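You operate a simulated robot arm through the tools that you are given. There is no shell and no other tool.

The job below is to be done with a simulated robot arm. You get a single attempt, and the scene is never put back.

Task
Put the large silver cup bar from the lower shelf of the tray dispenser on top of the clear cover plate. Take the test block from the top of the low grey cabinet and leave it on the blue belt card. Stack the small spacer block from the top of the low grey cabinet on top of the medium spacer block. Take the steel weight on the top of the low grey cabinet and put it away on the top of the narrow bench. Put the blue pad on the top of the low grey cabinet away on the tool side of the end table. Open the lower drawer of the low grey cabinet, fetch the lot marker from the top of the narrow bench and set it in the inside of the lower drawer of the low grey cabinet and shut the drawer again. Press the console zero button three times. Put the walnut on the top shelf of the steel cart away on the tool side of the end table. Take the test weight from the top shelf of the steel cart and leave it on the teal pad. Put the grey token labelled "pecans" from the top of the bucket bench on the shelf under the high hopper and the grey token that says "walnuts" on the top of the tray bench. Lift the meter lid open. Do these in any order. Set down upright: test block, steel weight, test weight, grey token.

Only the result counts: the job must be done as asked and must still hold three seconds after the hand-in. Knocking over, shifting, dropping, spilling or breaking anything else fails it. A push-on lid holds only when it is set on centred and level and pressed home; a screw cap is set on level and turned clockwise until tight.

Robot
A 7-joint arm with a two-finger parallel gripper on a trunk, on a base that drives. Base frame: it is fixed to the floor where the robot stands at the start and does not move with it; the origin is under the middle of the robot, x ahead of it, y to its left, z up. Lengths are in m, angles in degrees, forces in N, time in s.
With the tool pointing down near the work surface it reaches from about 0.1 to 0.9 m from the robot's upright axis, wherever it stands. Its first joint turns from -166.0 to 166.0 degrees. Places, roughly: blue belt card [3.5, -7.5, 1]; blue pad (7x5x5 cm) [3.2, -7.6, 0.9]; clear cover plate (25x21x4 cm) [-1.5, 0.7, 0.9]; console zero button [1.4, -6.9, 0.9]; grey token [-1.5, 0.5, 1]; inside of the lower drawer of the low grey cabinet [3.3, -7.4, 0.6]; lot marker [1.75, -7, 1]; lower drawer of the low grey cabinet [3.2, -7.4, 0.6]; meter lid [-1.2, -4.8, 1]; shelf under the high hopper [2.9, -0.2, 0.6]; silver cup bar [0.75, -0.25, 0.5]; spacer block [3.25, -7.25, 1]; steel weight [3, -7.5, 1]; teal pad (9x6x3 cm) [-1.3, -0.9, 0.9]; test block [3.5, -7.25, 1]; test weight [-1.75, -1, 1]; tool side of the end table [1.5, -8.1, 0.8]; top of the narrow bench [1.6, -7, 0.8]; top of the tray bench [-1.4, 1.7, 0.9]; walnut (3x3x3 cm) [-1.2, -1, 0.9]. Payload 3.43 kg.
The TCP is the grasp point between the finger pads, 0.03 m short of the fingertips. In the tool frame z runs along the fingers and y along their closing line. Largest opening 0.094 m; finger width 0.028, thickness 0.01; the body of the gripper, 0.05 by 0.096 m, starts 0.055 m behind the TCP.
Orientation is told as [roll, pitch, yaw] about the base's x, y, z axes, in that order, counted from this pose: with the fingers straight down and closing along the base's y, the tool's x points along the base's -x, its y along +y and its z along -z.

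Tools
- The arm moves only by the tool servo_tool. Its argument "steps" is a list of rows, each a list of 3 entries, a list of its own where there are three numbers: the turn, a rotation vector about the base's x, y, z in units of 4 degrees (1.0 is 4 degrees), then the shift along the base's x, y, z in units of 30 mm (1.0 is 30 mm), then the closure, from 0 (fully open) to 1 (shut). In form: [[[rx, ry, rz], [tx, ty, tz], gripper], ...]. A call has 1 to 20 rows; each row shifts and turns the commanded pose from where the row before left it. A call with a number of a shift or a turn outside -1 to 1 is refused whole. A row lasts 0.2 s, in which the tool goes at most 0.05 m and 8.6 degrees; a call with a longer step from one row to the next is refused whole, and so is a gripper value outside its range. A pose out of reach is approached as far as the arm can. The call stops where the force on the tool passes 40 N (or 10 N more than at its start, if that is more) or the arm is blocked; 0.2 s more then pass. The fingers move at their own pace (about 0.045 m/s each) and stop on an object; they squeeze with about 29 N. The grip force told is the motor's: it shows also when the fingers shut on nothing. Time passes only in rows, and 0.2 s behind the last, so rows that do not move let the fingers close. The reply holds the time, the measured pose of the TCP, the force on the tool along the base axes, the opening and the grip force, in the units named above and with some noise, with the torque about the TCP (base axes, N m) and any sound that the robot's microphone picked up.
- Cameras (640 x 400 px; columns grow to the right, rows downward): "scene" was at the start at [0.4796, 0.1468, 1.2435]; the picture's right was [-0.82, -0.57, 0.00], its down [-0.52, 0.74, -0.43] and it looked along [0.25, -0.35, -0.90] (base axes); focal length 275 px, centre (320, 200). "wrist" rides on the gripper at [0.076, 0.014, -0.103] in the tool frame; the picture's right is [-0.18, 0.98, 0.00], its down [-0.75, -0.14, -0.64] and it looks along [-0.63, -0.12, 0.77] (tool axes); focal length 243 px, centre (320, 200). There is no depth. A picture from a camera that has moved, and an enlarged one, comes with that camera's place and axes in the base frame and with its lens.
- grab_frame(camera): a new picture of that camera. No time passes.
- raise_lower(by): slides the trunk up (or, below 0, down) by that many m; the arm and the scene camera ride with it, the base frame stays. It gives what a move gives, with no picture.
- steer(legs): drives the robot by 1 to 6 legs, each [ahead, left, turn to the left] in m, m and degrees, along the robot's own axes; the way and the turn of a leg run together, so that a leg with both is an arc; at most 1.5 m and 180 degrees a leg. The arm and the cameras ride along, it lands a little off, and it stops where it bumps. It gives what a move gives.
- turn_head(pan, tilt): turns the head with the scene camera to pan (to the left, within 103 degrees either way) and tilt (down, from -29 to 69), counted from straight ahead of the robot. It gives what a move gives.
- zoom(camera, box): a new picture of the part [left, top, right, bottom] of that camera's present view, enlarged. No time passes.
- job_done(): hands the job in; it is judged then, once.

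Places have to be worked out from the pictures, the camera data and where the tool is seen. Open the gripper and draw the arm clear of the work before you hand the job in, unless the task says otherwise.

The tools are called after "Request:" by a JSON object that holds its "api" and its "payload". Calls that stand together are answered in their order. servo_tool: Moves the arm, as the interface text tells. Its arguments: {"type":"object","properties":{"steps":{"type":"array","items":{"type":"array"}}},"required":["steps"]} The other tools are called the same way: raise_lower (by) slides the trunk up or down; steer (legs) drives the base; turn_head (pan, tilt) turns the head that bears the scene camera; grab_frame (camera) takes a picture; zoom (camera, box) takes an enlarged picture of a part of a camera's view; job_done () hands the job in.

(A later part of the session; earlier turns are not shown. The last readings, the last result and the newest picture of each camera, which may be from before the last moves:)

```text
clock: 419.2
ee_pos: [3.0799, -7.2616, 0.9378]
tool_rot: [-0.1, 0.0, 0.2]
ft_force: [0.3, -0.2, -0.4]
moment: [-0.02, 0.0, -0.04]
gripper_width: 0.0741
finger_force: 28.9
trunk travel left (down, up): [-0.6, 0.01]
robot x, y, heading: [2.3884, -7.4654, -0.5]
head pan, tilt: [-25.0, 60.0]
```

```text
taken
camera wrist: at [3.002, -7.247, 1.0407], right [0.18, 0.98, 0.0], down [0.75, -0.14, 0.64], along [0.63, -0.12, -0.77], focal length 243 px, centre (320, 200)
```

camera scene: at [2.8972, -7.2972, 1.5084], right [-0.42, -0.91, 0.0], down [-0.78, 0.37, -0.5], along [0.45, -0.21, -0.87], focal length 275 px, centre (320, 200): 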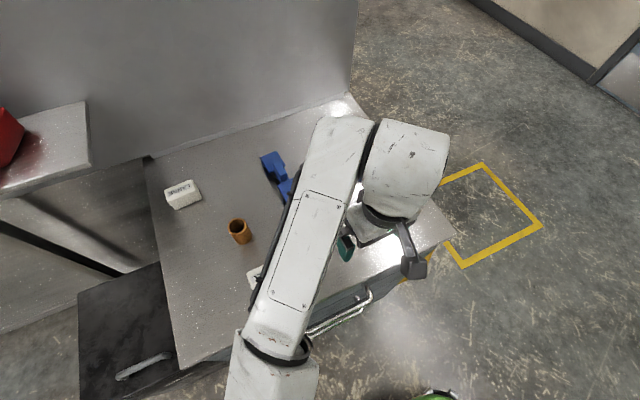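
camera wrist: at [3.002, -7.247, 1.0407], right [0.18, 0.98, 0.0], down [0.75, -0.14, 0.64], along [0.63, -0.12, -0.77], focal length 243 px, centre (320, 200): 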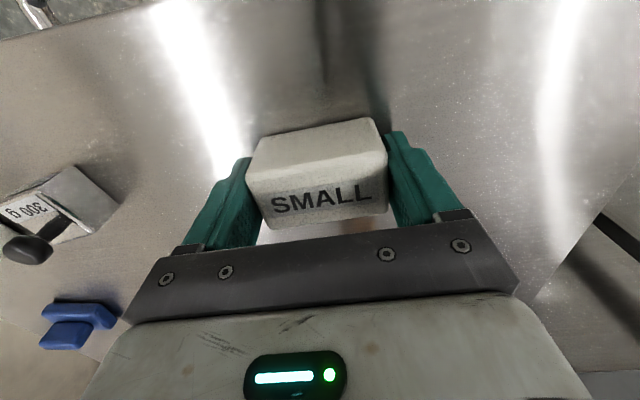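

Gripped (0.074). I lift and carry it over towards MEDIUM.

Request:
{"api": "servo_tool", "payload": {"steps": [[[0, 0, 0], [0, 0, 0.5], 1], [[0, 0, 0], [0, 0, 1], 1], [[0, 0, 0], [0, 0, 1], 1], [[0, 0, 0], [0, 0, 1], 1], [[0, 0, 0], [0, 0, 1], 1], [[0, 0, 0], [0, -0.9, 0.6], 1], [[0, 0, 0], [0, -1, 0], 1], [[0, 0, 0], [0, -1, 0], 1], [[0, 0, 0], [0, -1, 0], 1], [[0, 0, 0], [0, -1, 0], 1], [[0, 0, 0], [0, -1, 0], 1], [[0, 0, 0], [0, -1, 0], 1], [[0, 0, 0], [0, -1, 0], 1], [[0, 0, 0], [0, -1, 0], 1], [[0, 0, 0], [0, -1, 0], 1], [[0, 0, 0], [0, 0, 0], 1]]}}

Request:
{"api": "grab_frame", "payload": {"camera": "wrist"}}

Request:
{"api": "zoom", "payload": {"camera": "wrist", "box": [220, 40, 420, 190]}}

```text
clock: 422.6
ee_pos: [3.0769, -7.5568, 1.0927]
tool_rot: [0.0, -0.1, 0.1]
ft_force: [-1.0, -0.5, -0.7]
moment: [0.01, 0.01, 0.03]
gripper_width: 0.0739
finger_force: 29.1
trunk travel left (down, up): [-0.6, 0.01]
robot x, y, heading: [2.3914, -7.4616, -0.4]
head pan, tilt: [-25.0, 60.0]
```

```text
taken
camera wrist: at [3.001, -7.5441, 1.1951], right [0.18, 0.98, 0.0], down [0.75, -0.14, 0.64], along [0.63, -0.12, -0.77], focal length 243 px, centre (320, 200)
```

wrist: 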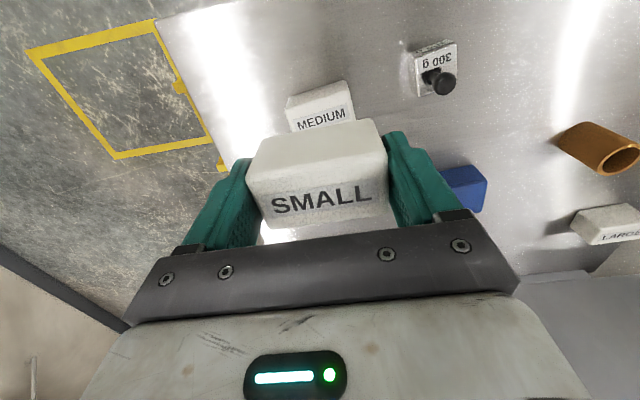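

```text
2.67 times, centred on (320, 115) of wrist
camera zoom: at [3.001, -7.5441, 1.1951], right [0.18, 0.98, 0.0], down [0.75, -0.14, 0.64], along [0.63, -0.12, -0.77], focal length 647 px, centre (320, 427)
```

zoom: 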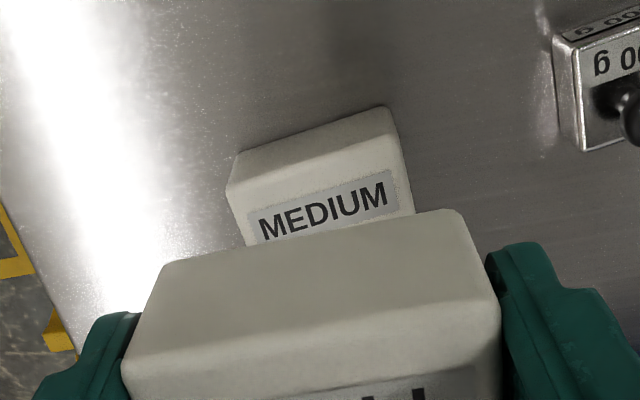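

I move back 6 cm to see MEDIUM fully.

Request:
{"api": "servo_tool", "payload": {"steps": [[[0, 0, 0], [-1, 0, 0], 1], [[0, 0, 0], [-1, 0, 0], 1], [[0, 0, 0], [-0.5, 0, 0], 1], [[0, 0, 0], [0, 0, 0], 1]]}}

Request:
{"api": "zoom", "payload": {"camera": "wrist", "box": [220, 40, 420, 190]}}

```text
clock: 423.6
ee_pos: [3.0053, -7.557, 1.0909]
tool_rot: [0.1, -0.2, 0.0]
ft_force: [0.9, -0.5, -0.8]
moment: [-0.01, -0.02, -0.01]
gripper_width: 0.074
finger_force: 28.9
trunk travel left (down, up): [-0.6, 0.01]
robot x, y, heading: [2.3901, -7.4657, -0.3]
head pan, tilt: [-25.0, 60.0]
```

```text
2.67 times, centred on (320, 115) of wrist
camera zoom: at [2.9277, -7.5425, 1.1945], right [0.18, 0.98, 0.0], down [0.75, -0.14, 0.64], along [0.63, -0.12, -0.77], focal length 647 px, centre (320, 427)
```

zoom: 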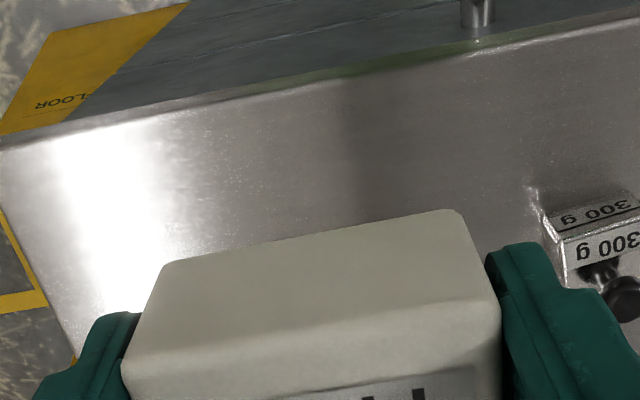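

Wrong way; I move forward instead so MEDIUM appears ahead of the held block.

Request:
{"api": "servo_tool", "payload": {"steps": [[[0, 0, 0], [1, 0, 0], 1], [[0, 0, 0], [1, 0, 0], 1], [[0, 0, 0], [1, 0, 0], 1], [[0, 0, 0], [1, 0, 0], 1], [[0, 0, 0], [0.7, 0, 0], 1], [[0, 0, 0], [0, 0, 0], 1]]}}

Request:
{"api": "zoom", "payload": {"camera": "wrist", "box": [220, 0, 420, 150]}}

```text
clock: 425.0
ee_pos: [3.1445, -7.5555, 1.0914]
tool_rot: [0.0, -0.2, 0.1]
ft_force: [-0.3, -0.9, -1.2]
moment: [-0.02, 0.02, 0.01]
gripper_width: 0.074
finger_force: 29.0
trunk travel left (down, up): [-0.6, 0.01]
robot x, y, heading: [2.3913, -7.4656, -0.1]
head pan, tilt: [-25.0, 60.0]
```

```text
2.67 times, centred on (320, 75) of wrist
camera zoom: at [3.0682, -7.5418, 1.1945], right [0.18, 0.98, 0.0], down [0.75, -0.14, 0.64], along [0.63, -0.12, -0.77], focal length 647 px, centre (320, 533)
```

zoom: 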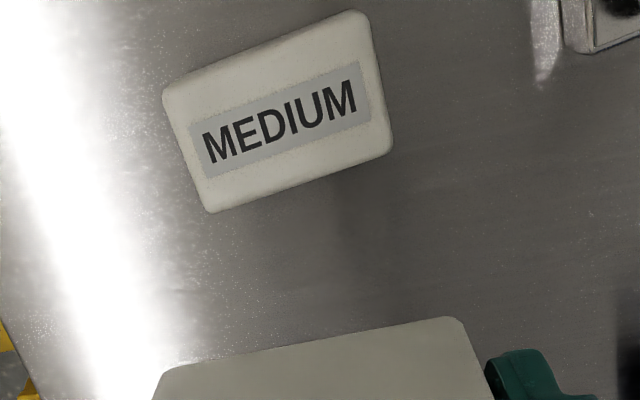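

MEDIUM's top is centred at (3.098, -7.561), turned +7.3°. I align the held SMALL block over it and lower.

Request:
{"api": "servo_tool", "payload": {"steps": [[[0, 0, 0.91], [-0.78, -0.09, 0], 1], [[0, 0, 0.91], [-0.77, -0.09, 0], 1], [[0, 0, 0], [0, 0, -0.8], 1], [[0, 0, 0], [0, 0, -0.8], 1], [[0, 0, 0], [0, 0, -0.8], 1], [[0, 0, 0], [0, 0, -0.5], 1], [[0, 0, 0], [0, 0, 0], 1]]}}

Request:
{"api": "grab_frame", "payload": {"camera": "wrist"}}

Request:
{"api": "turn_head", "payload": {"pan": -45, "tilt": 60}}

Request:
{"api": "grab_frame", "payload": {"camera": "scene"}}

```text
clock: 426.6
ee_pos: [3.0987, -7.5623, 1.0046]
tool_rot: [0.0, -0.1, 7.3]
ft_force: [-0.3, -0.1, -1.6]
moment: [0.0, 0.04, -0.01]
gripper_width: 0.074
finger_force: 28.8
trunk travel left (down, up): [-0.6, 0.01]
robot x, y, heading: [2.3907, -7.4669, -0.2]
head pan, tilt: [-25.0, 60.0]
```

```text
taken
camera wrist: at [3.021, -7.5583, 1.1075], right [0.06, 1.0, 0.0], down [0.76, -0.04, 0.64], along [0.64, -0.04, -0.77], focal length 243 px, centre (320, 200)
```

wrist: 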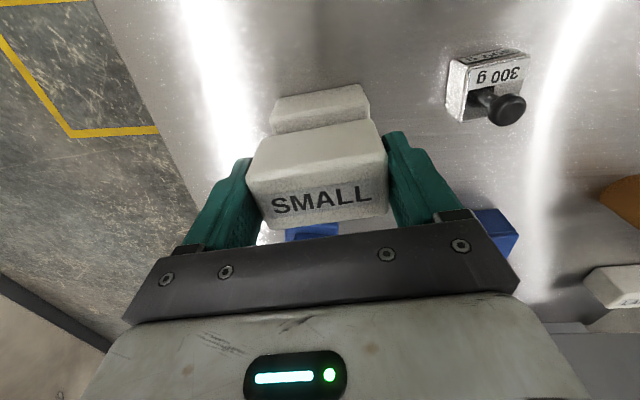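

```text
clock: 427.4
ee_pos: [3.0984, -7.5625, 1.0045]
tool_rot: [0.1, -0.1, 7.3]
ft_force: [0.0, -1.1, -2.0]
moment: [0.01, -0.05, -0.01]
gripper_width: 0.074
finger_force: 28.9
trunk travel left (down, up): [-0.6, 0.01]
robot x, y, heading: [2.3932, -7.4658, -0.2]
head pan, tilt: [-45.0, 60.0]
```

```text
taken
camera scene: at [2.884, -7.3161, 1.5084], right [-0.71, -0.71, 0.0], down [-0.61, 0.61, -0.5], along [0.35, -0.35, -0.87], focal length 275 px, centre (320, 200)
```

scene: 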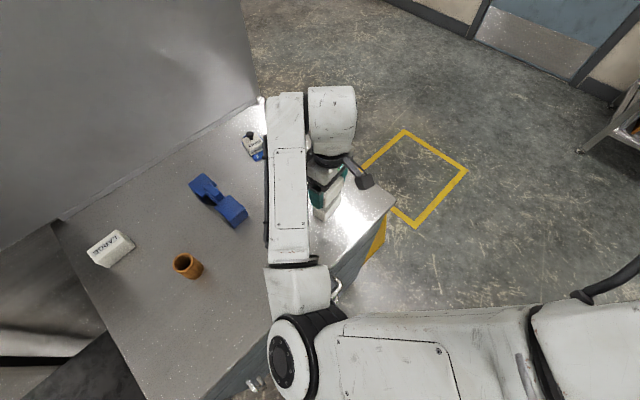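

Well aligned. I lower in small steps until it touches.

Request:
{"api": "servo_tool", "payload": {"steps": [[[0, 0, 0], [0, 0, -0.12], 1], [[0, 0, 0], [0, 0, -0.12], 1], [[0, 0, 0], [0, 0, 0], 1]]}}

Request:
{"api": "servo_tool", "payload": {"steps": [[[0, 0, 0], [0, 0, -0.1], 1], [[0, 0, 0], [0, 0, 0], 1]]}}

Request:
{"api": "servo_tool", "payload": {"steps": [[[0, 0, 0], [0, 0, -0.1], 1], [[0, 0, 0], [0, 0, 0], 1]]}}

Request:
{"api": "servo_tool", "payload": {"steps": [[[0, 0, 0], [0, 0, -0.08], 1], [[0, 0, 0], [0, 0, 0], 1]]}}

```text
clock: 428.2
ee_pos: [3.0982, -7.5639, 0.9991]
tool_rot: [0.0, -0.1, 7.4]
ft_force: [0.4, 0.6, -1.3]
moment: [0.01, -0.01, -0.04]
gripper_width: 0.0739
finger_force: 28.9
trunk travel left (down, up): [-0.6, 0.01]
robot x, y, heading: [2.3907, -7.4636, 0.1]
head pan, tilt: [-45.0, 60.0]
```

```text
clock: 428.8
ee_pos: [3.0975, -7.5633, 0.9946]
tool_rot: [0.0, -0.1, 7.3]
ft_force: [0.2, 0.4, -1.3]
moment: [-0.07, 0.03, 0.02]
gripper_width: 0.074
finger_force: 29.0
trunk travel left (down, up): [-0.6, 0.01]
robot x, y, heading: [2.3934, -7.4652, -0.1]
head pan, tilt: [-45.0, 60.0]
```

```text
clock: 429.4
ee_pos: [3.0974, -7.5629, 0.9921]
tool_rot: [0.0, -0.1, 7.4]
ft_force: [-0.5, -0.3, -1.4]
moment: [0.01, 0.0, 0.03]
gripper_width: 0.0739
finger_force: 29.2
trunk travel left (down, up): [-0.6, 0.01]
robot x, y, heading: [2.3894, -7.4647, -0.2]
head pan, tilt: [-45.0, 60.0]
```

```text
clock: 430.0
ee_pos: [3.0989, -7.5623, 0.9896]
tool_rot: [0.1, -0.1, 7.4]
ft_force: [-0.8, -0.2, -1.3]
moment: [0.0, -0.01, -0.01]
gripper_width: 0.0741
finger_force: 28.7
trunk travel left (down, up): [-0.6, 0.01]
robot x, y, heading: [2.3912, -7.4622, 0.1]
head pan, tilt: [-45.0, 60.0]
```

Request:
{"api": "servo_tool", "payload": {"steps": [[[0, 0, 0], [0, 0, -0.08], 1], [[0, 0, 0], [0, 0, 0], 1]]}}

Request:
{"api": "servo_tool", "payload": {"steps": [[[0, 0, 0], [0, 0, -0.08], 1], [[0, 0, 0], [0, 0, 0], 1]]}}

Request:
{"api": "servo_tool", "payload": {"steps": [[[0, 0, 0], [0, 0, -0.08], 1], [[0, 0, 0], [0, 0, 0], 1]]}}

```text
clock: 430.6
ee_pos: [3.0978, -7.5635, 0.9879]
tool_rot: [0.0, -0.1, 7.3]
ft_force: [0.2, 0.0, -1.1]
moment: [0.01, 0.0, 0.04]
gripper_width: 0.074
finger_force: 29.1
trunk travel left (down, up): [-0.6, 0.01]
robot x, y, heading: [2.3905, -7.4684, -0.2]
head pan, tilt: [-45.0, 60.0]
```

```text
clock: 431.2
ee_pos: [3.0972, -7.5628, 0.9835]
tool_rot: [0.0, -0.1, 7.4]
ft_force: [-0.5, -0.3, -1.0]
moment: [0.03, -0.02, 0.01]
gripper_width: 0.074
finger_force: 28.9
trunk travel left (down, up): [-0.6, 0.01]
robot x, y, heading: [2.3926, -7.4646, -0.1]
head pan, tilt: [-45.0, 60.0]
```

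```text
clock: 431.8
ee_pos: [3.0974, -7.563, 0.9827]
tool_rot: [-0.1, -0.2, 7.3]
ft_force: [0.6, -2.3, 13.4]
moment: [0.08, 0.08, 0.01]
gripper_width: 0.0735
finger_force: 29.0
trunk travel left (down, up): [-0.6, 0.01]
robot x, y, heading: [2.3903, -7.4613, -0.2]
head pan, tilt: [-45.0, 60.0]
```

Contact at 0.983 as expected. I open fully and rise straight up.

Request:
{"api": "servo_tool", "payload": {"steps": [[[0, 0, 0], [0, 0, 0.03], 1], [[0, 0, 0], [0, 0, 0], 0.3], [[0, 0, 0], [0, 0, 0], 0], [[0, 0, 0], [0, 0, 0], 0], [[0, 0, 0], [0, 0, 0.4], 0], [[0, 0, 0], [0, 0, 0.8], 0], [[0, 0, 0], [0, 0, 1], 0], [[0, 0, 0], [0, 0, 1], 0], [[0, 0, 0], [0, 0, 0.8], 0], [[0, 0, 0], [0, 0, 0], 0]]}}

Request:
{"api": "grab_frame", "payload": {"camera": "wrist"}}

```text
clock: 434.0
ee_pos: [3.0992, -7.5618, 1.1038]
tool_rot: [0.0, -0.1, 7.4]
ft_force: [0.0, 0.4, -0.5]
moment: [0.03, 0.01, 0.03]
gripper_width: 0.0942
finger_force: 0.1
trunk travel left (down, up): [-0.6, 0.01]
robot x, y, heading: [2.3917, -7.4655, -0.3]
head pan, tilt: [-45.0, 60.0]
```

```text
taken
camera wrist: at [3.021, -7.5571, 1.2063], right [0.06, 1.0, 0.0], down [0.76, -0.04, 0.64], along [0.64, -0.04, -0.77], focal length 243 px, centre (320, 200)
```

wrist: 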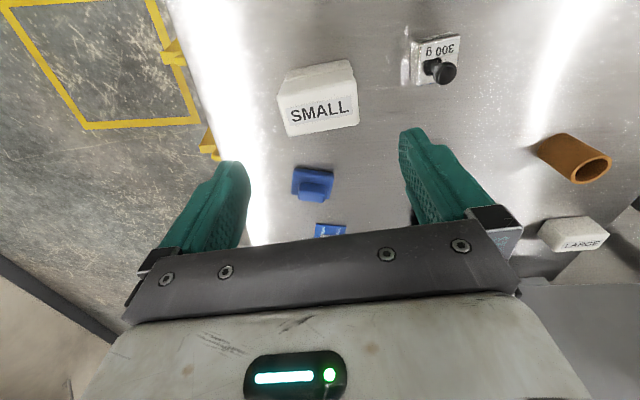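

SMALL stands on MEDIUM. Next the 300 g steel weight at about (3.075, -7.443), turned ~10°: I move over it and descend.

Request:
{"api": "servo_tool", "payload": {"steps": [[[0, 0, 0.6], [-0.2, 0.99, 0], 0.3], [[0, 0, 0], [-0.2, 0.99, 0], 0.3], [[0, 0, 0], [-0.2, 0.99, 0], 0.3], [[0, 0, 0], [-0.2, 0.99, 0], 0.3], [[0, 0, 0], [0, 0, -0.9], 0.3], [[0, 0, 0], [0, 0, -0.9], 0.3], [[0, 0, 0], [0, 0, -0.9], 0.3], [[0, 0, 0], [0, 0, 0], 0.3]]}}

Request:
{"api": "grab_frame", "payload": {"camera": "wrist"}}

```text
clock: 435.8
ee_pos: [3.0741, -7.4458, 1.0201]
tool_rot: [0.1, -0.1, 9.8]
ft_force: [0.4, 0.3, 0.8]
moment: [-0.02, -0.02, 0.03]
gripper_width: 0.066
finger_force: 0.0
trunk travel left (down, up): [-0.6, 0.01]
robot x, y, heading: [2.3905, -7.4629, 0.0]
head pan, tilt: [-45.0, 60.0]
```

```text
taken
camera wrist: at [2.997, -7.4443, 1.1235], right [0.02, 1.0, 0.0], down [0.77, -0.01, 0.64], along [0.64, -0.01, -0.77], focal length 243 px, centre (320, 200)
```

wrist: 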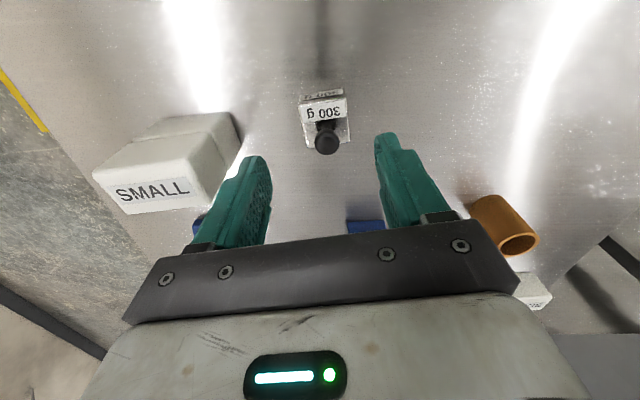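

Centred. Down to z≈0.937 and close.

Request:
{"api": "servo_tool", "payload": {"steps": [[[0, 0, 0], [0, 0.1, -0.9], 0.3], [[0, 0, 0], [0, 0, -0.9], 0.3], [[0, 0, 0], [0, 0, -0.9], 0.3], [[0, 0, 0], [0, 0, -0.05], 0.3], [[0, 0, 0], [0, 0, 0], 0.6], [[0, 0, 0], [0, 0, 0], 1], [[0, 0, 0], [0, 0, 0], 1], [[0, 0, 0], [0, 0, 0], 1]]}}

Request:
{"api": "grab_frame", "payload": {"camera": "wrist"}}

```text
clock: 437.6
ee_pos: [3.073, -7.441, 0.9381]
tool_rot: [0.0, 0.0, 9.8]
ft_force: [0.2, 0.4, -0.1]
moment: [0.0, 0.03, 0.01]
gripper_width: 0.0395
finger_force: 29.2
trunk travel left (down, up): [-0.6, 0.01]
robot x, y, heading: [2.3963, -7.4623, -0.2]
head pan, tilt: [-45.0, 60.0]
```

```text
taken
camera wrist: at [2.9961, -7.4402, 1.0417], right [0.01, 1.0, 0.0], down [0.77, -0.01, 0.64], along [0.64, -0.01, -0.77], focal length 243 px, centre (320, 200)
```

wrist: 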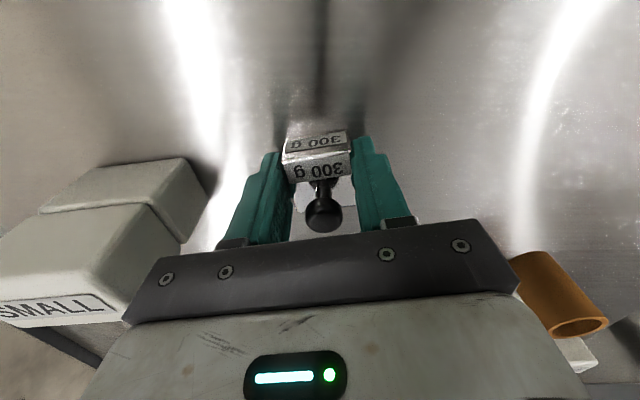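

Gripped. I lift, draw in, and turn around to the narrow bench.

Request:
{"api": "servo_tool", "payload": {"steps": [[[0, 0, 0], [0, 0, 0.5], 1], [[0, 0, 0], [0, 0, 1], 1], [[0, 0, 0], [0, 0, 1], 1], [[0, 0, 0], [0, 0, 1], 1], [[0, 0, 0], [0, 0, 1], 1], [[0, 0, 0], [-0.5, 0, 1], 1], [[0, 0, 0], [-1, 0, 0], 1], [[0, 0, 0], [-1, 0, 0], 1], [[0, 0, 0], [-1, 0, 0], 1], [[0, 0, 0], [-0.5, 0, 0], 1], [[0, 0, 0], [0, 0, 0], 1]]}}

Request:
{"api": "steer", "payload": {"legs": [[0, 0, 180]]}}

Request:
{"api": "turn_head", "payload": {"pan": -15, "tilt": 45}}

Request:
{"api": "grab_frame", "payload": {"camera": "scene"}}

Request:
{"api": "grab_frame", "payload": {"camera": "wrist"}}

```text
clock: 440.0
ee_pos: [2.9554, -7.4406, 1.1038]
tool_rot: [0.0, -0.1, 9.7]
ft_force: [0.3, -1.3, -2.7]
moment: [-0.01, 0.06, 0.01]
gripper_width: 0.0397
finger_force: 28.6
trunk travel left (down, up): [-0.6, 0.01]
robot x, y, heading: [2.3893, -7.4669, -0.2]
head pan, tilt: [-45.0, 60.0]
```

```text
clock: 447.8
ee_pos: [1.8276, -7.4933, 1.1038]
tool_rot: [-0.1, -0.1, -169.9]
ft_force: [0.6, 0.0, -2.1]
moment: [0.0, -0.04, -0.01]
gripper_width: 0.0397
finger_force: 28.9
trunk travel left (down, up): [-0.6, 0.01]
robot x, y, heading: [2.3921, -7.4663, -179.6]
head pan, tilt: [-45.0, 60.0]
```

```text
clock: 448.7
ee_pos: [1.8279, -7.4934, 1.1029]
tool_rot: [0.1, -0.1, -169.8]
ft_force: [0.9, -1.0, -3.5]
moment: [0.0, -0.04, -0.03]
gripper_width: 0.0396
finger_force: 28.7
trunk travel left (down, up): [-0.6, 0.01]
robot x, y, heading: [2.3903, -7.4626, -179.8]
head pan, tilt: [-15.0, 45.0]
```

```text
taken
camera scene: at [1.874, -7.639, 1.5278], right [0.26, 0.97, 0.0], down [0.68, -0.18, -0.71], along [-0.68, 0.18, -0.71], focal length 275 px, centre (320, 200)
```

scene: 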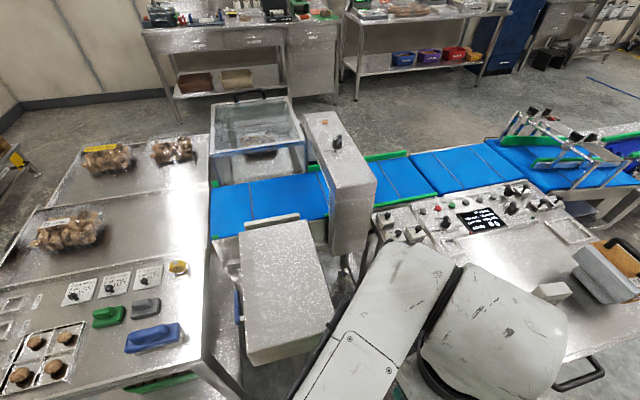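

```text
taken
camera wrist: at [1.9061, -7.4939, 1.2066], right [-0.01, -1.0, 0.0], down [-0.77, 0.01, 0.64], along [-0.64, 0.0, -0.77], focal length 243 px, centre (320, 200)
```

wrist: 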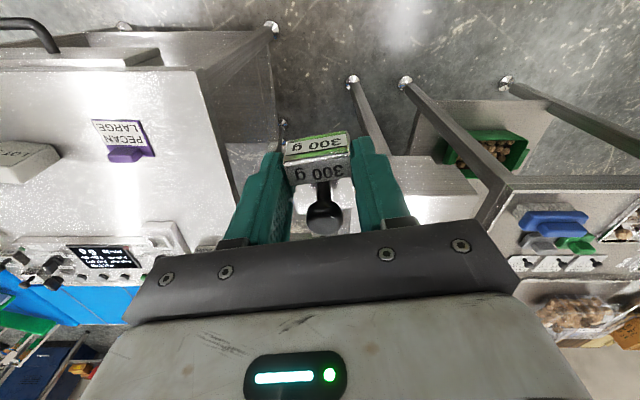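

I strafe right in front of the narrow bench and look closely.

Request:
{"api": "steer", "payload": {"legs": [[0, -0.4, 0]]}}

Request:
{"api": "turn_head", "payload": {"pan": 0, "tilt": 55}}

Request:
{"api": "grab_frame", "payload": {"camera": "scene"}}

Request:
{"api": "grab_frame", "payload": {"camera": "wrist"}}

```text
clock: 451.2
ee_pos: [1.8269, -7.0902, 1.1042]
tool_rot: [0.0, -0.2, -169.6]
ft_force: [-0.6, -0.6, -2.6]
moment: [-0.01, 0.0, 0.01]
gripper_width: 0.0396
finger_force: 28.9
trunk travel left (down, up): [-0.6, 0.01]
robot x, y, heading: [2.3912, -7.0608, -179.8]
head pan, tilt: [-15.0, 45.0]
```

```text
clock: 452.0
ee_pos: [1.8264, -7.0923, 1.1035]
tool_rot: [0.0, -0.1, -169.6]
ft_force: [-0.1, -0.5, -2.7]
moment: [0.0, -0.04, 0.0]
gripper_width: 0.0396
finger_force: 28.6
trunk travel left (down, up): [-0.6, 0.01]
robot x, y, heading: [2.3889, -7.062, -179.4]
head pan, tilt: [0.0, 55.0]
```

```text
taken
camera scene: at [1.8786, -7.2581, 1.5145], right [-0.01, 1.0, 0.0], down [0.82, 0.0, -0.57], along [-0.57, 0.0, -0.82], focal length 275 px, centre (320, 200)
```

scene: 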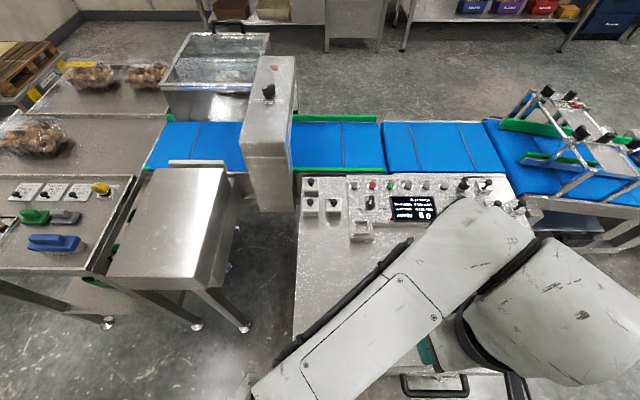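

```text
taken
camera wrist: at [1.9038, -7.092, 1.2066], right [-0.01, -1.0, 0.0], down [-0.77, 0.0, 0.64], along [-0.64, 0.0, -0.77], focal length 243 px, centre (320, 200)
```

wrist: 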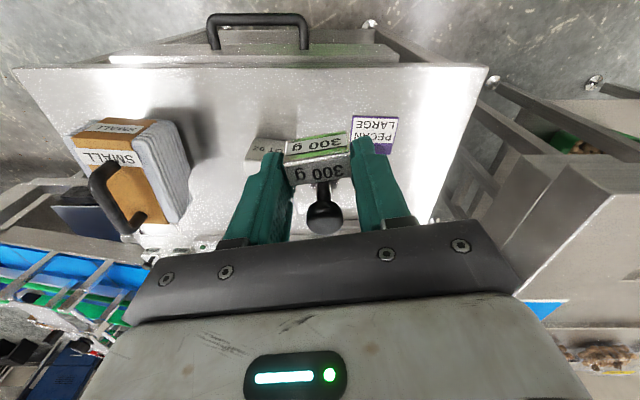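

I zoom in on the bench for details.

Request:
{"api": "zoom", "payload": {"camera": "scene", "box": [280, 160, 540, 320]}}

Request:
{"api": "zoom", "payload": {"camera": "wrist", "box": [200, 60, 480, 240]}}

```text
2.46 times, centred on (410, 240) of scene
camera zoom: at [1.8786, -7.2581, 1.5145], right [-0.01, 1.0, 0.0], down [0.82, 0.0, -0.57], along [-0.57, 0.0, -0.82], focal length 677 px, centre (98, 102)
```

zoom: 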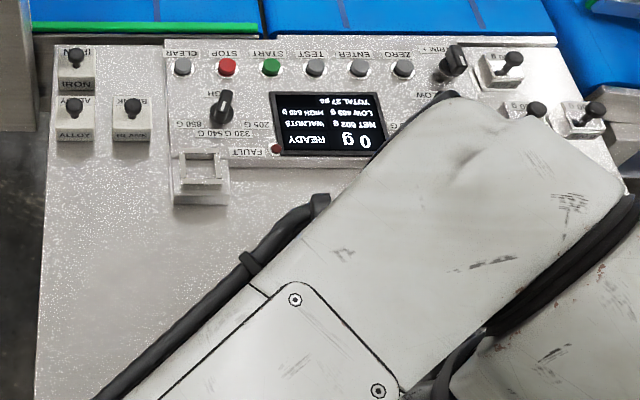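

```text
2.22 times, centred on (340, 150) of wrist
camera zoom: at [1.9038, -7.092, 1.2066], right [-0.01, -1.0, 0.0], down [-0.77, 0.0, 0.64], along [-0.64, 0.0, -0.77], focal length 539 px, centre (276, 311)
```

zoom: 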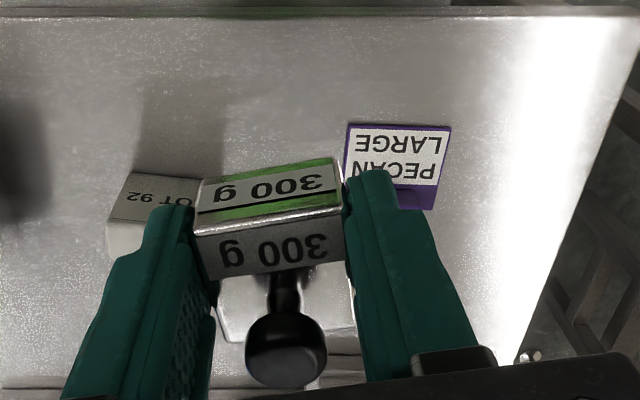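

Lot marker (LOT 92) is near (1.73, -7.01); the free area at about (1.66, -7.26) suits the weight. I carry it there and go down partway.

Request:
{"api": "servo_tool", "payload": {"steps": [[[0, 0, 0], [-0.92, -0.93, 0], 1], [[0, 0, 0], [-0.92, -0.93, 0], 1], [[0, 0, 0], [-0.92, -0.93, 0], 1], [[0, 0, 0], [-0.92, -0.93, 0], 1], [[0, 0, 0], [-0.92, -0.93, 0], 1], [[0, 0, 0], [-0.92, -0.93, 0], 1], [[0, 0, 0], [0, 0, -0.9], 1], [[0, 0, 0], [0, 0, -0.9], 1], [[0, 0, 0], [0, 0, -0.9], 1], [[0, 0, 0], [0, 0, 0], 1]]}}

Request:
{"api": "grab_frame", "payload": {"camera": "wrist"}}

Request:
{"api": "grab_frame", "payload": {"camera": "scene"}}

```text
clock: 454.2
ee_pos: [1.6593, -7.2606, 1.0224]
tool_rot: [-0.1, -0.1, -169.7]
ft_force: [0.5, -0.2, -2.2]
moment: [0.02, -0.03, 0.01]
gripper_width: 0.0393
finger_force: 29.9
trunk travel left (down, up): [-0.6, 0.01]
robot x, y, heading: [2.3912, -7.062, -179.9]
head pan, tilt: [0.0, 55.0]
```

```text
taken
camera wrist: at [1.7374, -7.2606, 1.1252], right [-0.01, -1.0, 0.0], down [-0.77, 0.0, 0.64], along [-0.64, 0.0, -0.77], focal length 243 px, centre (320, 200)
```

wrist: 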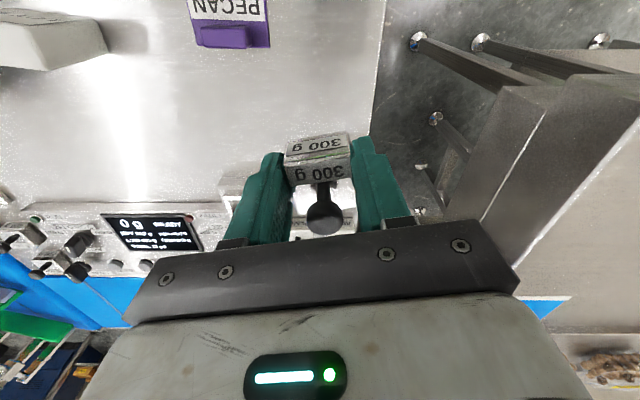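

```text
taken
camera scene: at [1.8785, -7.2582, 1.5144], right [-0.01, 1.0, 0.0], down [0.82, 0.01, -0.57], along [-0.57, 0.0, -0.82], focal length 275 px, centre (320, 200)
```

scene: 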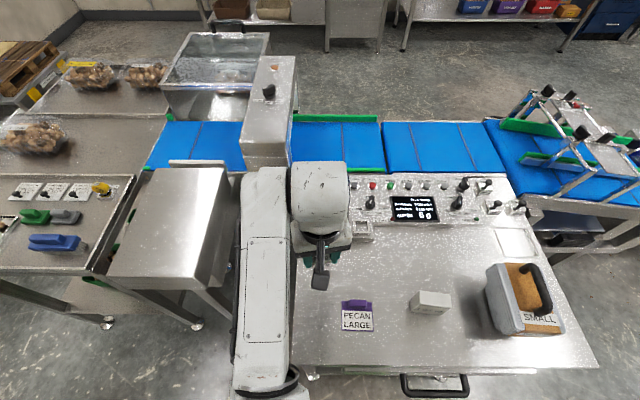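

Good spot. I lower in steps to find contact.

Request:
{"api": "servo_tool", "payload": {"steps": [[[0, 0, 0], [0, 0, -0.8], 1], [[0, 0, 0], [0, 0, -0.8], 1], [[0, 0, 0], [0, 0, -0.6], 1], [[0, 0, 0], [0, 0, 0], 1]]}}

Request:
{"api": "servo_tool", "payload": {"steps": [[[0, 0, 0], [0, 0, -0.15], 1], [[0, 0, 0], [0, 0, -0.15], 1], [[0, 0, 0], [0, 0, 0], 1]]}}

Request:
{"api": "servo_tool", "payload": {"steps": [[[0, 0, 0], [0, 0, -0.15], 1], [[0, 0, 0], [0, 0, 0], 1]]}}

Request:
{"api": "zoom", "payload": {"camera": "wrist", "box": [200, 60, 440, 240]}}

```text
clock: 455.2
ee_pos: [1.6611, -7.2593, 0.9558]
tool_rot: [0.0, 0.0, -169.7]
ft_force: [-0.3, -0.2, -3.2]
moment: [0.01, -0.03, 0.02]
gripper_width: 0.0394
finger_force: 29.0
trunk travel left (down, up): [-0.6, 0.01]
robot x, y, heading: [2.3897, -7.0605, -179.6]
head pan, tilt: [0.0, 55.0]
```

```text
clock: 456.0
ee_pos: [1.6606, -7.2593, 0.9484]
tool_rot: [0.0, -0.1, -169.7]
ft_force: [-0.1, 0.0, -2.3]
moment: [-0.01, -0.04, 0.01]
gripper_width: 0.0395
finger_force: 29.3
trunk travel left (down, up): [-0.6, 0.01]
robot x, y, heading: [2.3892, -7.061, -179.6]
head pan, tilt: [0.0, 55.0]
```

```text
clock: 456.6
ee_pos: [1.6609, -7.2573, 0.9428]
tool_rot: [-0.1, -0.1, -169.7]
ft_force: [0.5, -0.4, -3.7]
moment: [0.0, -0.01, -0.03]
gripper_width: 0.0399
finger_force: 28.9
trunk travel left (down, up): [-0.6, 0.01]
robot x, y, heading: [2.3883, -7.0588, -179.5]
head pan, tilt: [0.0, 55.0]
```

```text
2.22 times, centred on (320, 150) of wrist
camera zoom: at [1.738, -7.2592, 1.0464], right [-0.01, -1.0, 0.0], down [-0.77, 0.0, 0.64], along [-0.64, 0.0, -0.77], focal length 539 px, centre (320, 311)
```

zoom: 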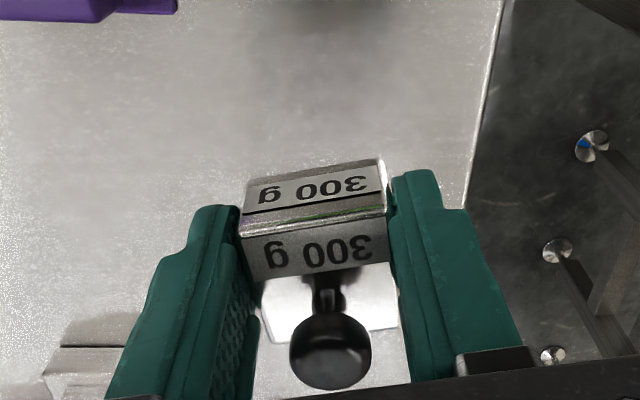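

I shift 3 cm away from the edge and keep lowering.

Request:
{"api": "servo_tool", "payload": {"steps": [[[0, 0, 0], [0, 1, 0], 1], [[0, 0, 0], [0, 0, -0.15], 1], [[0, 0, 0], [0, 0, 0], 1]]}}

Request:
{"api": "servo_tool", "payload": {"steps": [[[0, 0, 0], [0, 0, -0.15], 1], [[0, 0, 0], [0, 0, 0], 1]]}}

Request:
{"api": "servo_tool", "payload": {"steps": [[[0, 0, 0], [0, 0, -0.15], 1], [[0, 0, 0], [0, 0, 0], 1]]}}

Request:
{"api": "servo_tool", "payload": {"steps": [[[0, 0, 0], [0, 0, -0.15], 1], [[0, 0, 0], [0, 0, 0], 1]]}}

```text
clock: 457.4
ee_pos: [1.6603, -7.2273, 0.9385]
tool_rot: [0.0, -0.1, -169.7]
ft_force: [-0.6, 0.3, -3.4]
moment: [-0.01, -0.03, 0.01]
gripper_width: 0.0398
finger_force: 29.0
trunk travel left (down, up): [-0.6, 0.01]
robot x, y, heading: [2.3887, -7.0605, -179.5]
head pan, tilt: [0.0, 55.0]
```

```text
clock: 458.0
ee_pos: [1.6603, -7.2284, 0.9357]
tool_rot: [0.0, 0.0, -169.7]
ft_force: [0.1, -0.5, -2.0]
moment: [0.03, 0.02, 0.01]
gripper_width: 0.0396
finger_force: 29.5
trunk travel left (down, up): [-0.6, 0.01]
robot x, y, heading: [2.3886, -7.0625, -179.4]
head pan, tilt: [0.0, 55.0]
```

```text
clock: 458.6
ee_pos: [1.6612, -7.229, 0.9306]
tool_rot: [-0.1, -0.1, -169.7]
ft_force: [0.3, -0.2, -2.6]
moment: [0.0, -0.03, 0.03]
gripper_width: 0.0398
finger_force: 29.2
trunk travel left (down, up): [-0.6, 0.01]
robot x, y, heading: [2.3883, -7.0632, -179.8]
head pan, tilt: [0.0, 55.0]
```

```text
clock: 459.2
ee_pos: [1.661, -7.2299, 0.9253]
tool_rot: [-0.1, -0.2, -169.7]
ft_force: [-0.6, -0.2, -3.0]
moment: [0.01, -0.01, 0.01]
gripper_width: 0.0397
finger_force: 29.0
trunk travel left (down, up): [-0.6, 0.01]
robot x, y, heading: [2.3887, -7.0645, -179.7]
head pan, tilt: [0.0, 55.0]
```

Request:
{"api": "servo_tool", "payload": {"steps": [[[0, 0, 0], [0, 0, -0.15], 1], [[0, 0, 0], [0, 0, -0.12], 1], [[0, 0, 0], [0, 0, 0], 1]]}}

Request:
{"api": "servo_tool", "payload": {"steps": [[[0, 0, 0], [0, 0, -0.12], 1], [[0, 0, 0], [0, 0, 0], 1]]}}

Request:
{"api": "servo_tool", "payload": {"steps": [[[0, 0, 0], [0, 0, -0.12], 1], [[0, 0, 0], [0, 0, 0], 1]]}}

Request:
{"api": "servo_tool", "payload": {"steps": [[[0, 0, 0], [0, 0, -0.12], 1], [[0, 0, 0], [0, 0, 0], 1]]}}

```text
clock: 460.0
ee_pos: [1.6598, -7.2289, 0.9177]
tool_rot: [-0.1, -0.1, -169.8]
ft_force: [0.1, -0.5, -3.3]
moment: [-0.03, -0.02, 0.02]
gripper_width: 0.0398
finger_force: 28.8
trunk travel left (down, up): [-0.6, 0.01]
robot x, y, heading: [2.3889, -7.0652, -179.4]
head pan, tilt: [0.0, 55.0]
```

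```text
clock: 460.6
ee_pos: [1.6607, -7.2297, 0.9136]
tool_rot: [0.0, -0.1, -169.8]
ft_force: [0.4, -0.5, -3.4]
moment: [0.02, 0.0, -0.02]
gripper_width: 0.0397
finger_force: 29.6
trunk travel left (down, up): [-0.6, 0.01]
robot x, y, heading: [2.3903, -7.065, -179.3]
head pan, tilt: [0.0, 55.0]
```

```text
clock: 461.2
ee_pos: [1.6613, -7.2292, 0.9092]
tool_rot: [-0.1, -0.1, -169.7]
ft_force: [0.4, -0.6, -3.4]
moment: [0.01, -0.04, -0.01]
gripper_width: 0.0393
finger_force: 29.1
trunk travel left (down, up): [-0.6, 0.01]
robot x, y, heading: [2.39, -7.0632, -179.7]
head pan, tilt: [0.0, 55.0]
```

```text
clock: 461.8
ee_pos: [1.6606, -7.229, 0.9061]
tool_rot: [0.1, -0.1, -169.7]
ft_force: [0.1, 0.9, -2.7]
moment: [0.02, 0.01, -0.01]
gripper_width: 0.0397
finger_force: 29.0
trunk travel left (down, up): [-0.6, 0.01]
robot x, y, heading: [2.3922, -7.0614, -179.5]
head pan, tilt: [0.0, 55.0]
```

Request:
{"api": "servo_tool", "payload": {"steps": [[[0, 0, 0], [0, 0, -0.12], 1], [[0, 0, 0], [0, 0, 0], 1]]}}

Request:
{"api": "servo_tool", "payload": {"steps": [[[0, 0, 0], [0, 0, -0.12], 1], [[0, 0, 0], [0, 0, 0], 1]]}}

Request:
{"api": "servo_tool", "payload": {"steps": [[[0, 0, 0], [0, 0, -0.12], 1], [[0, 0, 0], [0, 0, 0], 1]]}}

Request:
{"api": "grab_frame", "payload": {"camera": "wrist"}}

```text
clock: 462.4
ee_pos: [1.6613, -7.229, 0.9029]
tool_rot: [0.0, -0.1, -169.8]
ft_force: [0.4, -0.6, -3.3]
moment: [0.0, -0.03, 0.0]
gripper_width: 0.0394
finger_force: 29.3
trunk travel left (down, up): [-0.6, 0.01]
robot x, y, heading: [2.3893, -7.0615, -179.6]
head pan, tilt: [0.0, 55.0]
```

```text
clock: 463.0
ee_pos: [1.6612, -7.2285, 0.8994]
tool_rot: [-0.1, -0.1, -169.7]
ft_force: [-0.9, -0.2, -2.9]
moment: [0.02, -0.04, -0.03]
gripper_width: 0.0396
finger_force: 28.9
trunk travel left (down, up): [-0.6, 0.01]
robot x, y, heading: [2.3905, -7.0627, -179.5]
head pan, tilt: [0.0, 55.0]
```

```text
clock: 463.6
ee_pos: [1.6611, -7.2292, 0.896]
tool_rot: [0.0, 0.0, -169.7]
ft_force: [1.0, 1.0, -2.7]
moment: [0.02, -0.02, -0.01]
gripper_width: 0.0396
finger_force: 29.2
trunk travel left (down, up): [-0.6, 0.01]
robot x, y, heading: [2.3843, -7.0609, -179.7]
head pan, tilt: [0.0, 55.0]
```

```text
taken
camera wrist: at [1.7384, -7.2299, 0.9986], right [-0.01, -1.0, 0.0], down [-0.77, 0.0, 0.64], along [-0.64, 0.0, -0.77], focal length 243 px, centre (320, 200)
```

wrist: 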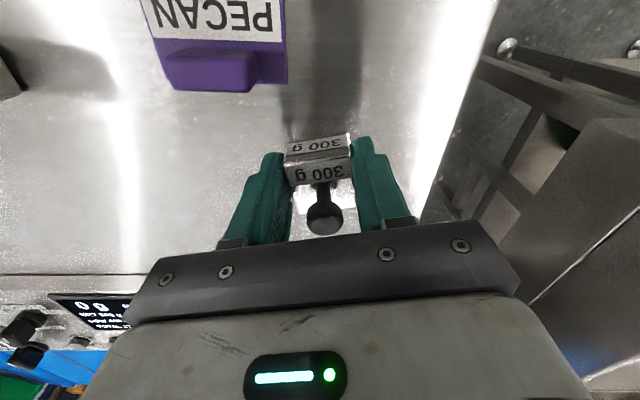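

Nearly there by the shadow. I continue.

Request:
{"api": "servo_tool", "payload": {"steps": [[[0, 0, 0], [0, 0, -0.12], 1], [[0, 0, 0], [0, 0, 0], 1]]}}

Request:
{"api": "servo_tool", "payload": {"steps": [[[0, 0, 0], [0, 0, -0.1], 1], [[0, 0, 0], [0, 0, 0], 1]]}}

Request:
{"api": "servo_tool", "payload": {"steps": [[[0, 0, 0], [0, 0, -0.1], 1], [[0, 0, 0], [0, 0, 0], 1]]}}

Request:
{"api": "servo_tool", "payload": {"steps": [[[0, 0, 0], [0, 0, -0.1], 1], [[0, 0, 0], [0, 0, 0], 1]]}}

```text
clock: 464.2
ee_pos: [1.6592, -7.2288, 0.8905]
tool_rot: [0.0, -0.2, -169.6]
ft_force: [0.2, 0.2, -2.6]
moment: [0.02, -0.01, 0.0]
gripper_width: 0.0398
finger_force: 28.6
trunk travel left (down, up): [-0.6, 0.01]
robot x, y, heading: [2.3886, -7.063, -179.9]
head pan, tilt: [0.0, 55.0]
```

```text
clock: 464.8
ee_pos: [1.6605, -7.2294, 0.8882]
tool_rot: [0.0, -0.1, -169.7]
ft_force: [0.3, 0.0, -2.6]
moment: [0.0, -0.03, 0.0]
gripper_width: 0.0396
finger_force: 29.1
trunk travel left (down, up): [-0.6, 0.01]
robot x, y, heading: [2.3906, -7.0587, -179.8]
head pan, tilt: [0.0, 55.0]
```

```text
clock: 465.4
ee_pos: [1.6608, -7.2297, 0.8858]
tool_rot: [0.0, -0.1, -169.7]
ft_force: [0.4, 0.1, -3.2]
moment: [-0.01, -0.03, -0.02]
gripper_width: 0.0396
finger_force: 28.6
trunk travel left (down, up): [-0.6, 0.01]
robot x, y, heading: [2.3894, -7.0617, -179.5]
head pan, tilt: [0.0, 55.0]
```

```text
clock: 466.0
ee_pos: [1.6611, -7.2284, 0.8828]
tool_rot: [0.0, -0.1, -169.6]
ft_force: [-0.5, 0.0, -2.1]
moment: [0.0, -0.03, 0.02]
gripper_width: 0.0395
finger_force: 28.9
trunk travel left (down, up): [-0.6, 0.01]
robot x, y, heading: [2.3892, -7.0606, -179.7]
head pan, tilt: [0.0, 55.0]
```

Request:
{"api": "servo_tool", "payload": {"steps": [[[0, 0, 0], [0, 0, -0.1], 1], [[0, 0, 0], [0, 0, 0], 1]]}}

Request:
{"api": "servo_tool", "payload": {"steps": [[[0, 0, 0], [0, 0, -0.1], 1], [[0, 0, 0], [0, 0, 0], 1]]}}

Request:
{"api": "servo_tool", "payload": {"steps": [[[0, 0, 0], [0, 0, -0.1], 1], [[0, 0, 0], [0, 0, 0], 1]]}}

Request:
{"api": "zoom", "payload": {"camera": "wrist", "box": [220, 80, 420, 230]}}

```text
clock: 466.6
ee_pos: [1.6613, -7.2279, 0.88]
tool_rot: [0.0, 0.0, -169.6]
ft_force: [0.6, 0.2, -3.3]
moment: [0.01, -0.03, -0.01]
gripper_width: 0.0398
finger_force: 28.6
trunk travel left (down, up): [-0.6, 0.01]
robot x, y, heading: [2.3902, -7.0631, -179.5]
head pan, tilt: [0.0, 55.0]
```

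```text
clock: 467.2
ee_pos: [1.6606, -7.2289, 0.878]
tool_rot: [0.0, -0.2, -169.7]
ft_force: [1.1, 1.0, 7.3]
moment: [0.0, -0.2, 0.01]
gripper_width: 0.0393
finger_force: 29.6
trunk travel left (down, up): [-0.6, 0.01]
robot x, y, heading: [2.3903, -7.0603, -179.7]
head pan, tilt: [0.0, 55.0]
```

```text
clock: 467.8
ee_pos: [1.6602, -7.2296, 0.8766]
tool_rot: [0.0, -0.3, -169.8]
ft_force: [0.1, 1.6, 25.3]
moment: [0.04, 0.07, -0.02]
gripper_width: 0.04
finger_force: 28.6
trunk travel left (down, up): [-0.6, 0.01]
robot x, y, heading: [2.39, -7.061, -179.5]
head pan, tilt: [0.0, 55.0]
```

```text
2.67 times, centred on (320, 155) of wrist
camera zoom: at [1.738, -7.2296, 0.9787], right [-0.01, -1.0, 0.0], down [-0.76, 0.01, 0.65], along [-0.65, 0.0, -0.76], focal length 647 px, centre (320, 320)
```

zoom: 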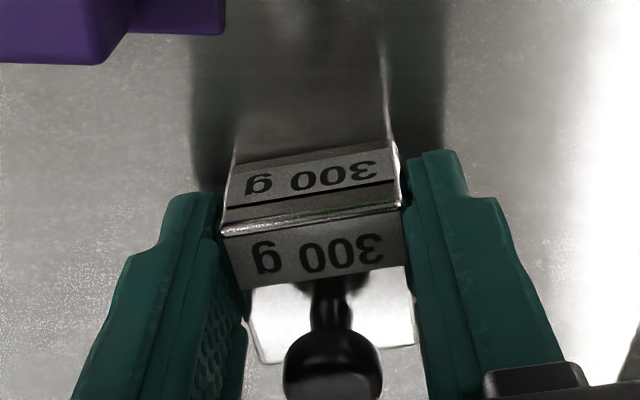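

Contact; the bench top is at z≈0.84. I ease off, open and lift.

Request:
{"api": "servo_tool", "payload": {"steps": [[[0, 0, 0], [0, 0, 0.08], 1], [[0, 0, 0], [0, 0, 0], 0.5], [[0, 0, 0], [0, 0, 0], 0.3], [[0, 0, 0], [0, 0, 0], 0.3], [[0, 0, 0], [0, 0, 0.5], 0.3], [[0, 0, 0], [0, 0, 1], 0.3], [[0, 0, 0], [0, 0, 1], 0.3], [[0, 0, 0], [0, 0, 1], 0.3], [[0, 0, 0], [0, 0, 1], 0.2], [[0, 0, 0], [0, 0, 1], 0.2], [[0, 0, 0], [0, 0, 0], 0.2]]}}

Request:
{"api": "grab_frame", "payload": {"camera": "wrist"}}

Request:
{"api": "zoom", "payload": {"camera": "scene", "box": [280, 160, 620, 380]}}

```text
clock: 470.2
ee_pos: [1.6607, -7.2288, 1.0405]
tool_rot: [-0.1, -0.1, -169.7]
ft_force: [-0.7, 0.2, -0.1]
moment: [0.01, -0.02, 0.02]
gripper_width: 0.0754
finger_force: 0.0
out of reach, approached as far as the arm can: row 8
trunk travel left (down, up): [-0.6, 0.01]
robot x, y, heading: [2.3924, -7.0638, -179.7]
head pan, tilt: [0.0, 55.0]
```

```text
taken
camera wrist: at [1.7387, -7.2295, 1.1433], right [0.0, -1.0, 0.0], down [-0.77, 0.0, 0.64], along [-0.64, 0.0, -0.77], focal length 243 px, centre (320, 200)
```

wrist: 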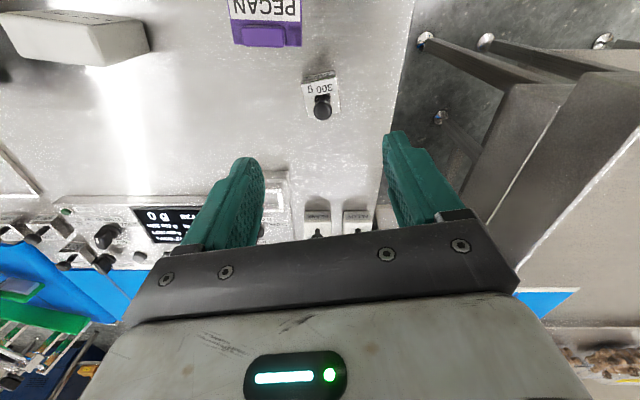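

```text
1.82 times, centred on (450, 270) of scene
camera zoom: at [1.8787, -7.2584, 1.5144], right [-0.01, 1.0, 0.0], down [0.82, 0.01, -0.57], along [-0.57, 0.0, -0.82], focal length 500 px, centre (84, 73)
```

zoom: 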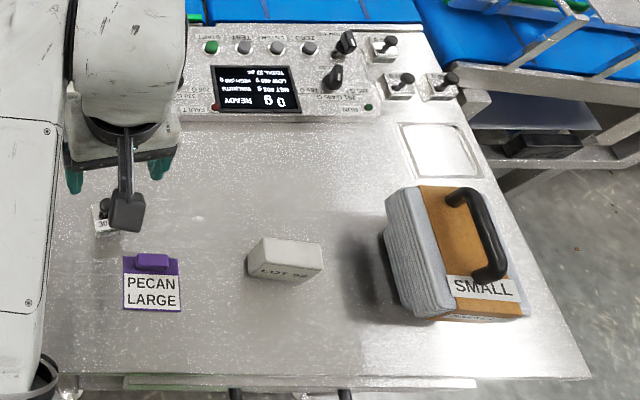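

The weight stands on the bench. The ZERO button (rightmost of the six) is at about (1.397, -6.909, ~0.9). I close the fingers, raise a bit, move the robot nearer, and bring the tool over the console to look.

Request:
{"api": "servo_tool", "payload": {"steps": [[[0, 0, 0], [0.5, 0, 0.4], 1], [[0, 0, 0], [0.5, 0, 0.4], 1], [[0, 0, 0], [0, 0, 0.4], 1], [[0, 0, 0], [0, 0, 0.4], 1], [[0, 0, 0], [0, 0, 0], 1]]}}

Request:
{"api": "steer", "payload": {"legs": [[0.18, 0.05, -0.5]]}}

Request:
{"api": "servo_tool", "payload": {"steps": [[[0, 0, -0.6], [0, 0.9, 0], 1], [[0, 0, -0.6], [0, 0.9, 0], 1], [[0, 0, -0.6], [0, 0.9, 0], 1], [[0, 0, -0.6], [0, 0.9, 0], 1], [[0, 0, 0], [0, 0.9, 0], 1], [[0, 0, 0], [0, 0.9, 0], 1], [[0, 0, 0], [0, 0.9, 0], 1], [[0, 0, 0], [0, 0.9, 0], 1], [[0, 0, 0], [0, 0.9, 0], 1], [[0, 0, 0], [0, 0.9, 0], 1], [[0, 0, 0], [0, 0.9, 0], 1], [[0, 0, 0], [0, 0, 0], 1]]}}

Request:
{"api": "grab_frame", "payload": {"camera": "wrist"}}

Request:
{"api": "grab_frame", "payload": {"camera": "scene"}}

```text
clock: 471.4
ee_pos: [1.6898, -7.229, 1.0915]
tool_rot: [0.0, -0.1, -169.7]
ft_force: [0.1, 0.2, -0.5]
moment: [0.01, 0.02, 0.02]
gripper_width: 0.0001
finger_force: 26.5
trunk travel left (down, up): [-0.6, 0.01]
robot x, y, heading: [2.3933, -7.0633, -179.8]
head pan, tilt: [0.0, 55.0]
```

```text
clock: 472.9
ee_pos: [1.5067, -7.2721, 1.0904]
tool_rot: [0.0, -0.1, -170.3]
ft_force: [0.3, 0.3, -0.7]
moment: [-0.03, -0.02, 0.02]
gripper_width: 0.0
finger_force: 28.5
trunk travel left (down, up): [-0.6, 0.01]
robot x, y, heading: [2.2062, -7.1132, 179.8]
head pan, tilt: [0.0, 55.0]
```

```text
clock: 475.5
ee_pos: [1.5072, -6.9753, 1.0916]
tool_rot: [0.1, -0.1, -179.8]
ft_force: [0.2, 0.6, 0.0]
moment: [-0.01, 0.02, -0.02]
gripper_width: 0.0003
finger_force: 29.0
trunk travel left (down, up): [-0.6, 0.01]
robot x, y, heading: [2.2077, -7.1095, 179.8]
head pan, tilt: [0.0, 55.0]
```

```text
taken
camera wrist: at [1.5843, -6.9888, 1.1936], right [-0.18, -0.98, 0.0], down [-0.75, 0.14, 0.64], along [-0.63, 0.12, -0.77], focal length 243 px, centre (320, 200)
```

wrist: 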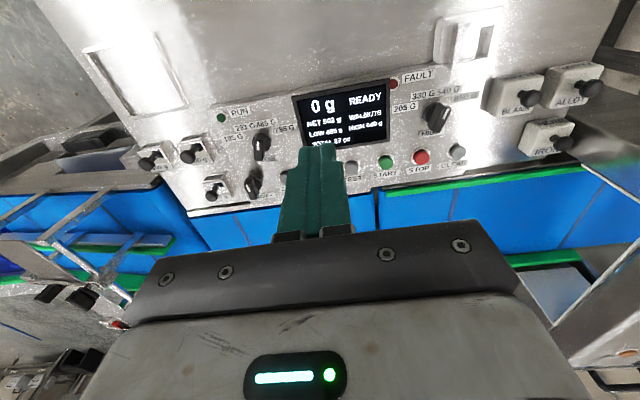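

```text
taken
camera scene: at [1.6953, -7.3036, 1.5144], right [0.0, 1.0, 0.0], down [0.82, 0.0, -0.57], along [-0.57, 0.0, -0.82], focal length 275 px, centre (320, 200)
```

scene: 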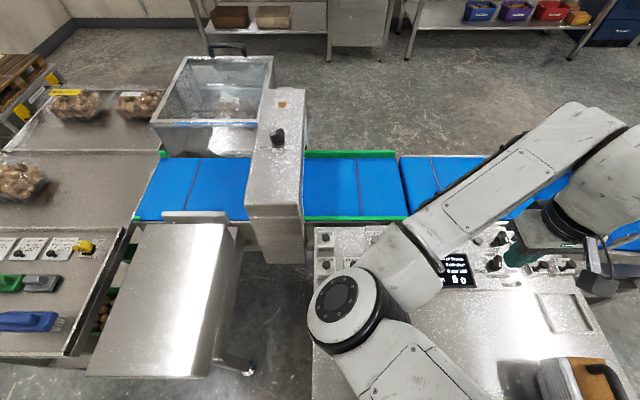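

I zoom in on the button row.

Request:
{"api": "zoom", "payload": {"camera": "wrist", "box": [220, 90, 480, 240]}}

```text
2.46 times, centred on (350, 165) of wrist
camera zoom: at [1.5843, -6.9888, 1.1936], right [-0.18, -0.98, 0.0], down [-0.75, 0.14, 0.64], along [-0.63, 0.12, -0.77], focal length 597 px, centre (246, 286)
```

zoom: 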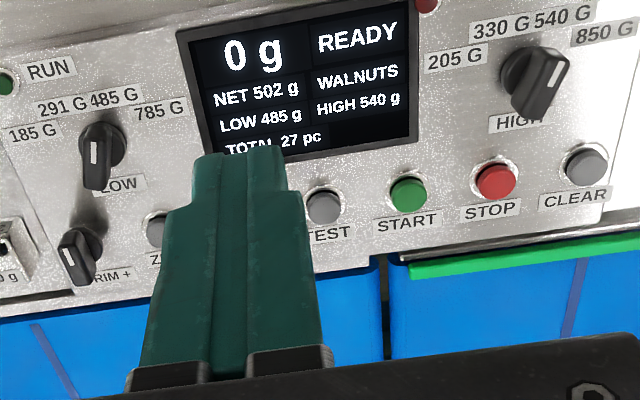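

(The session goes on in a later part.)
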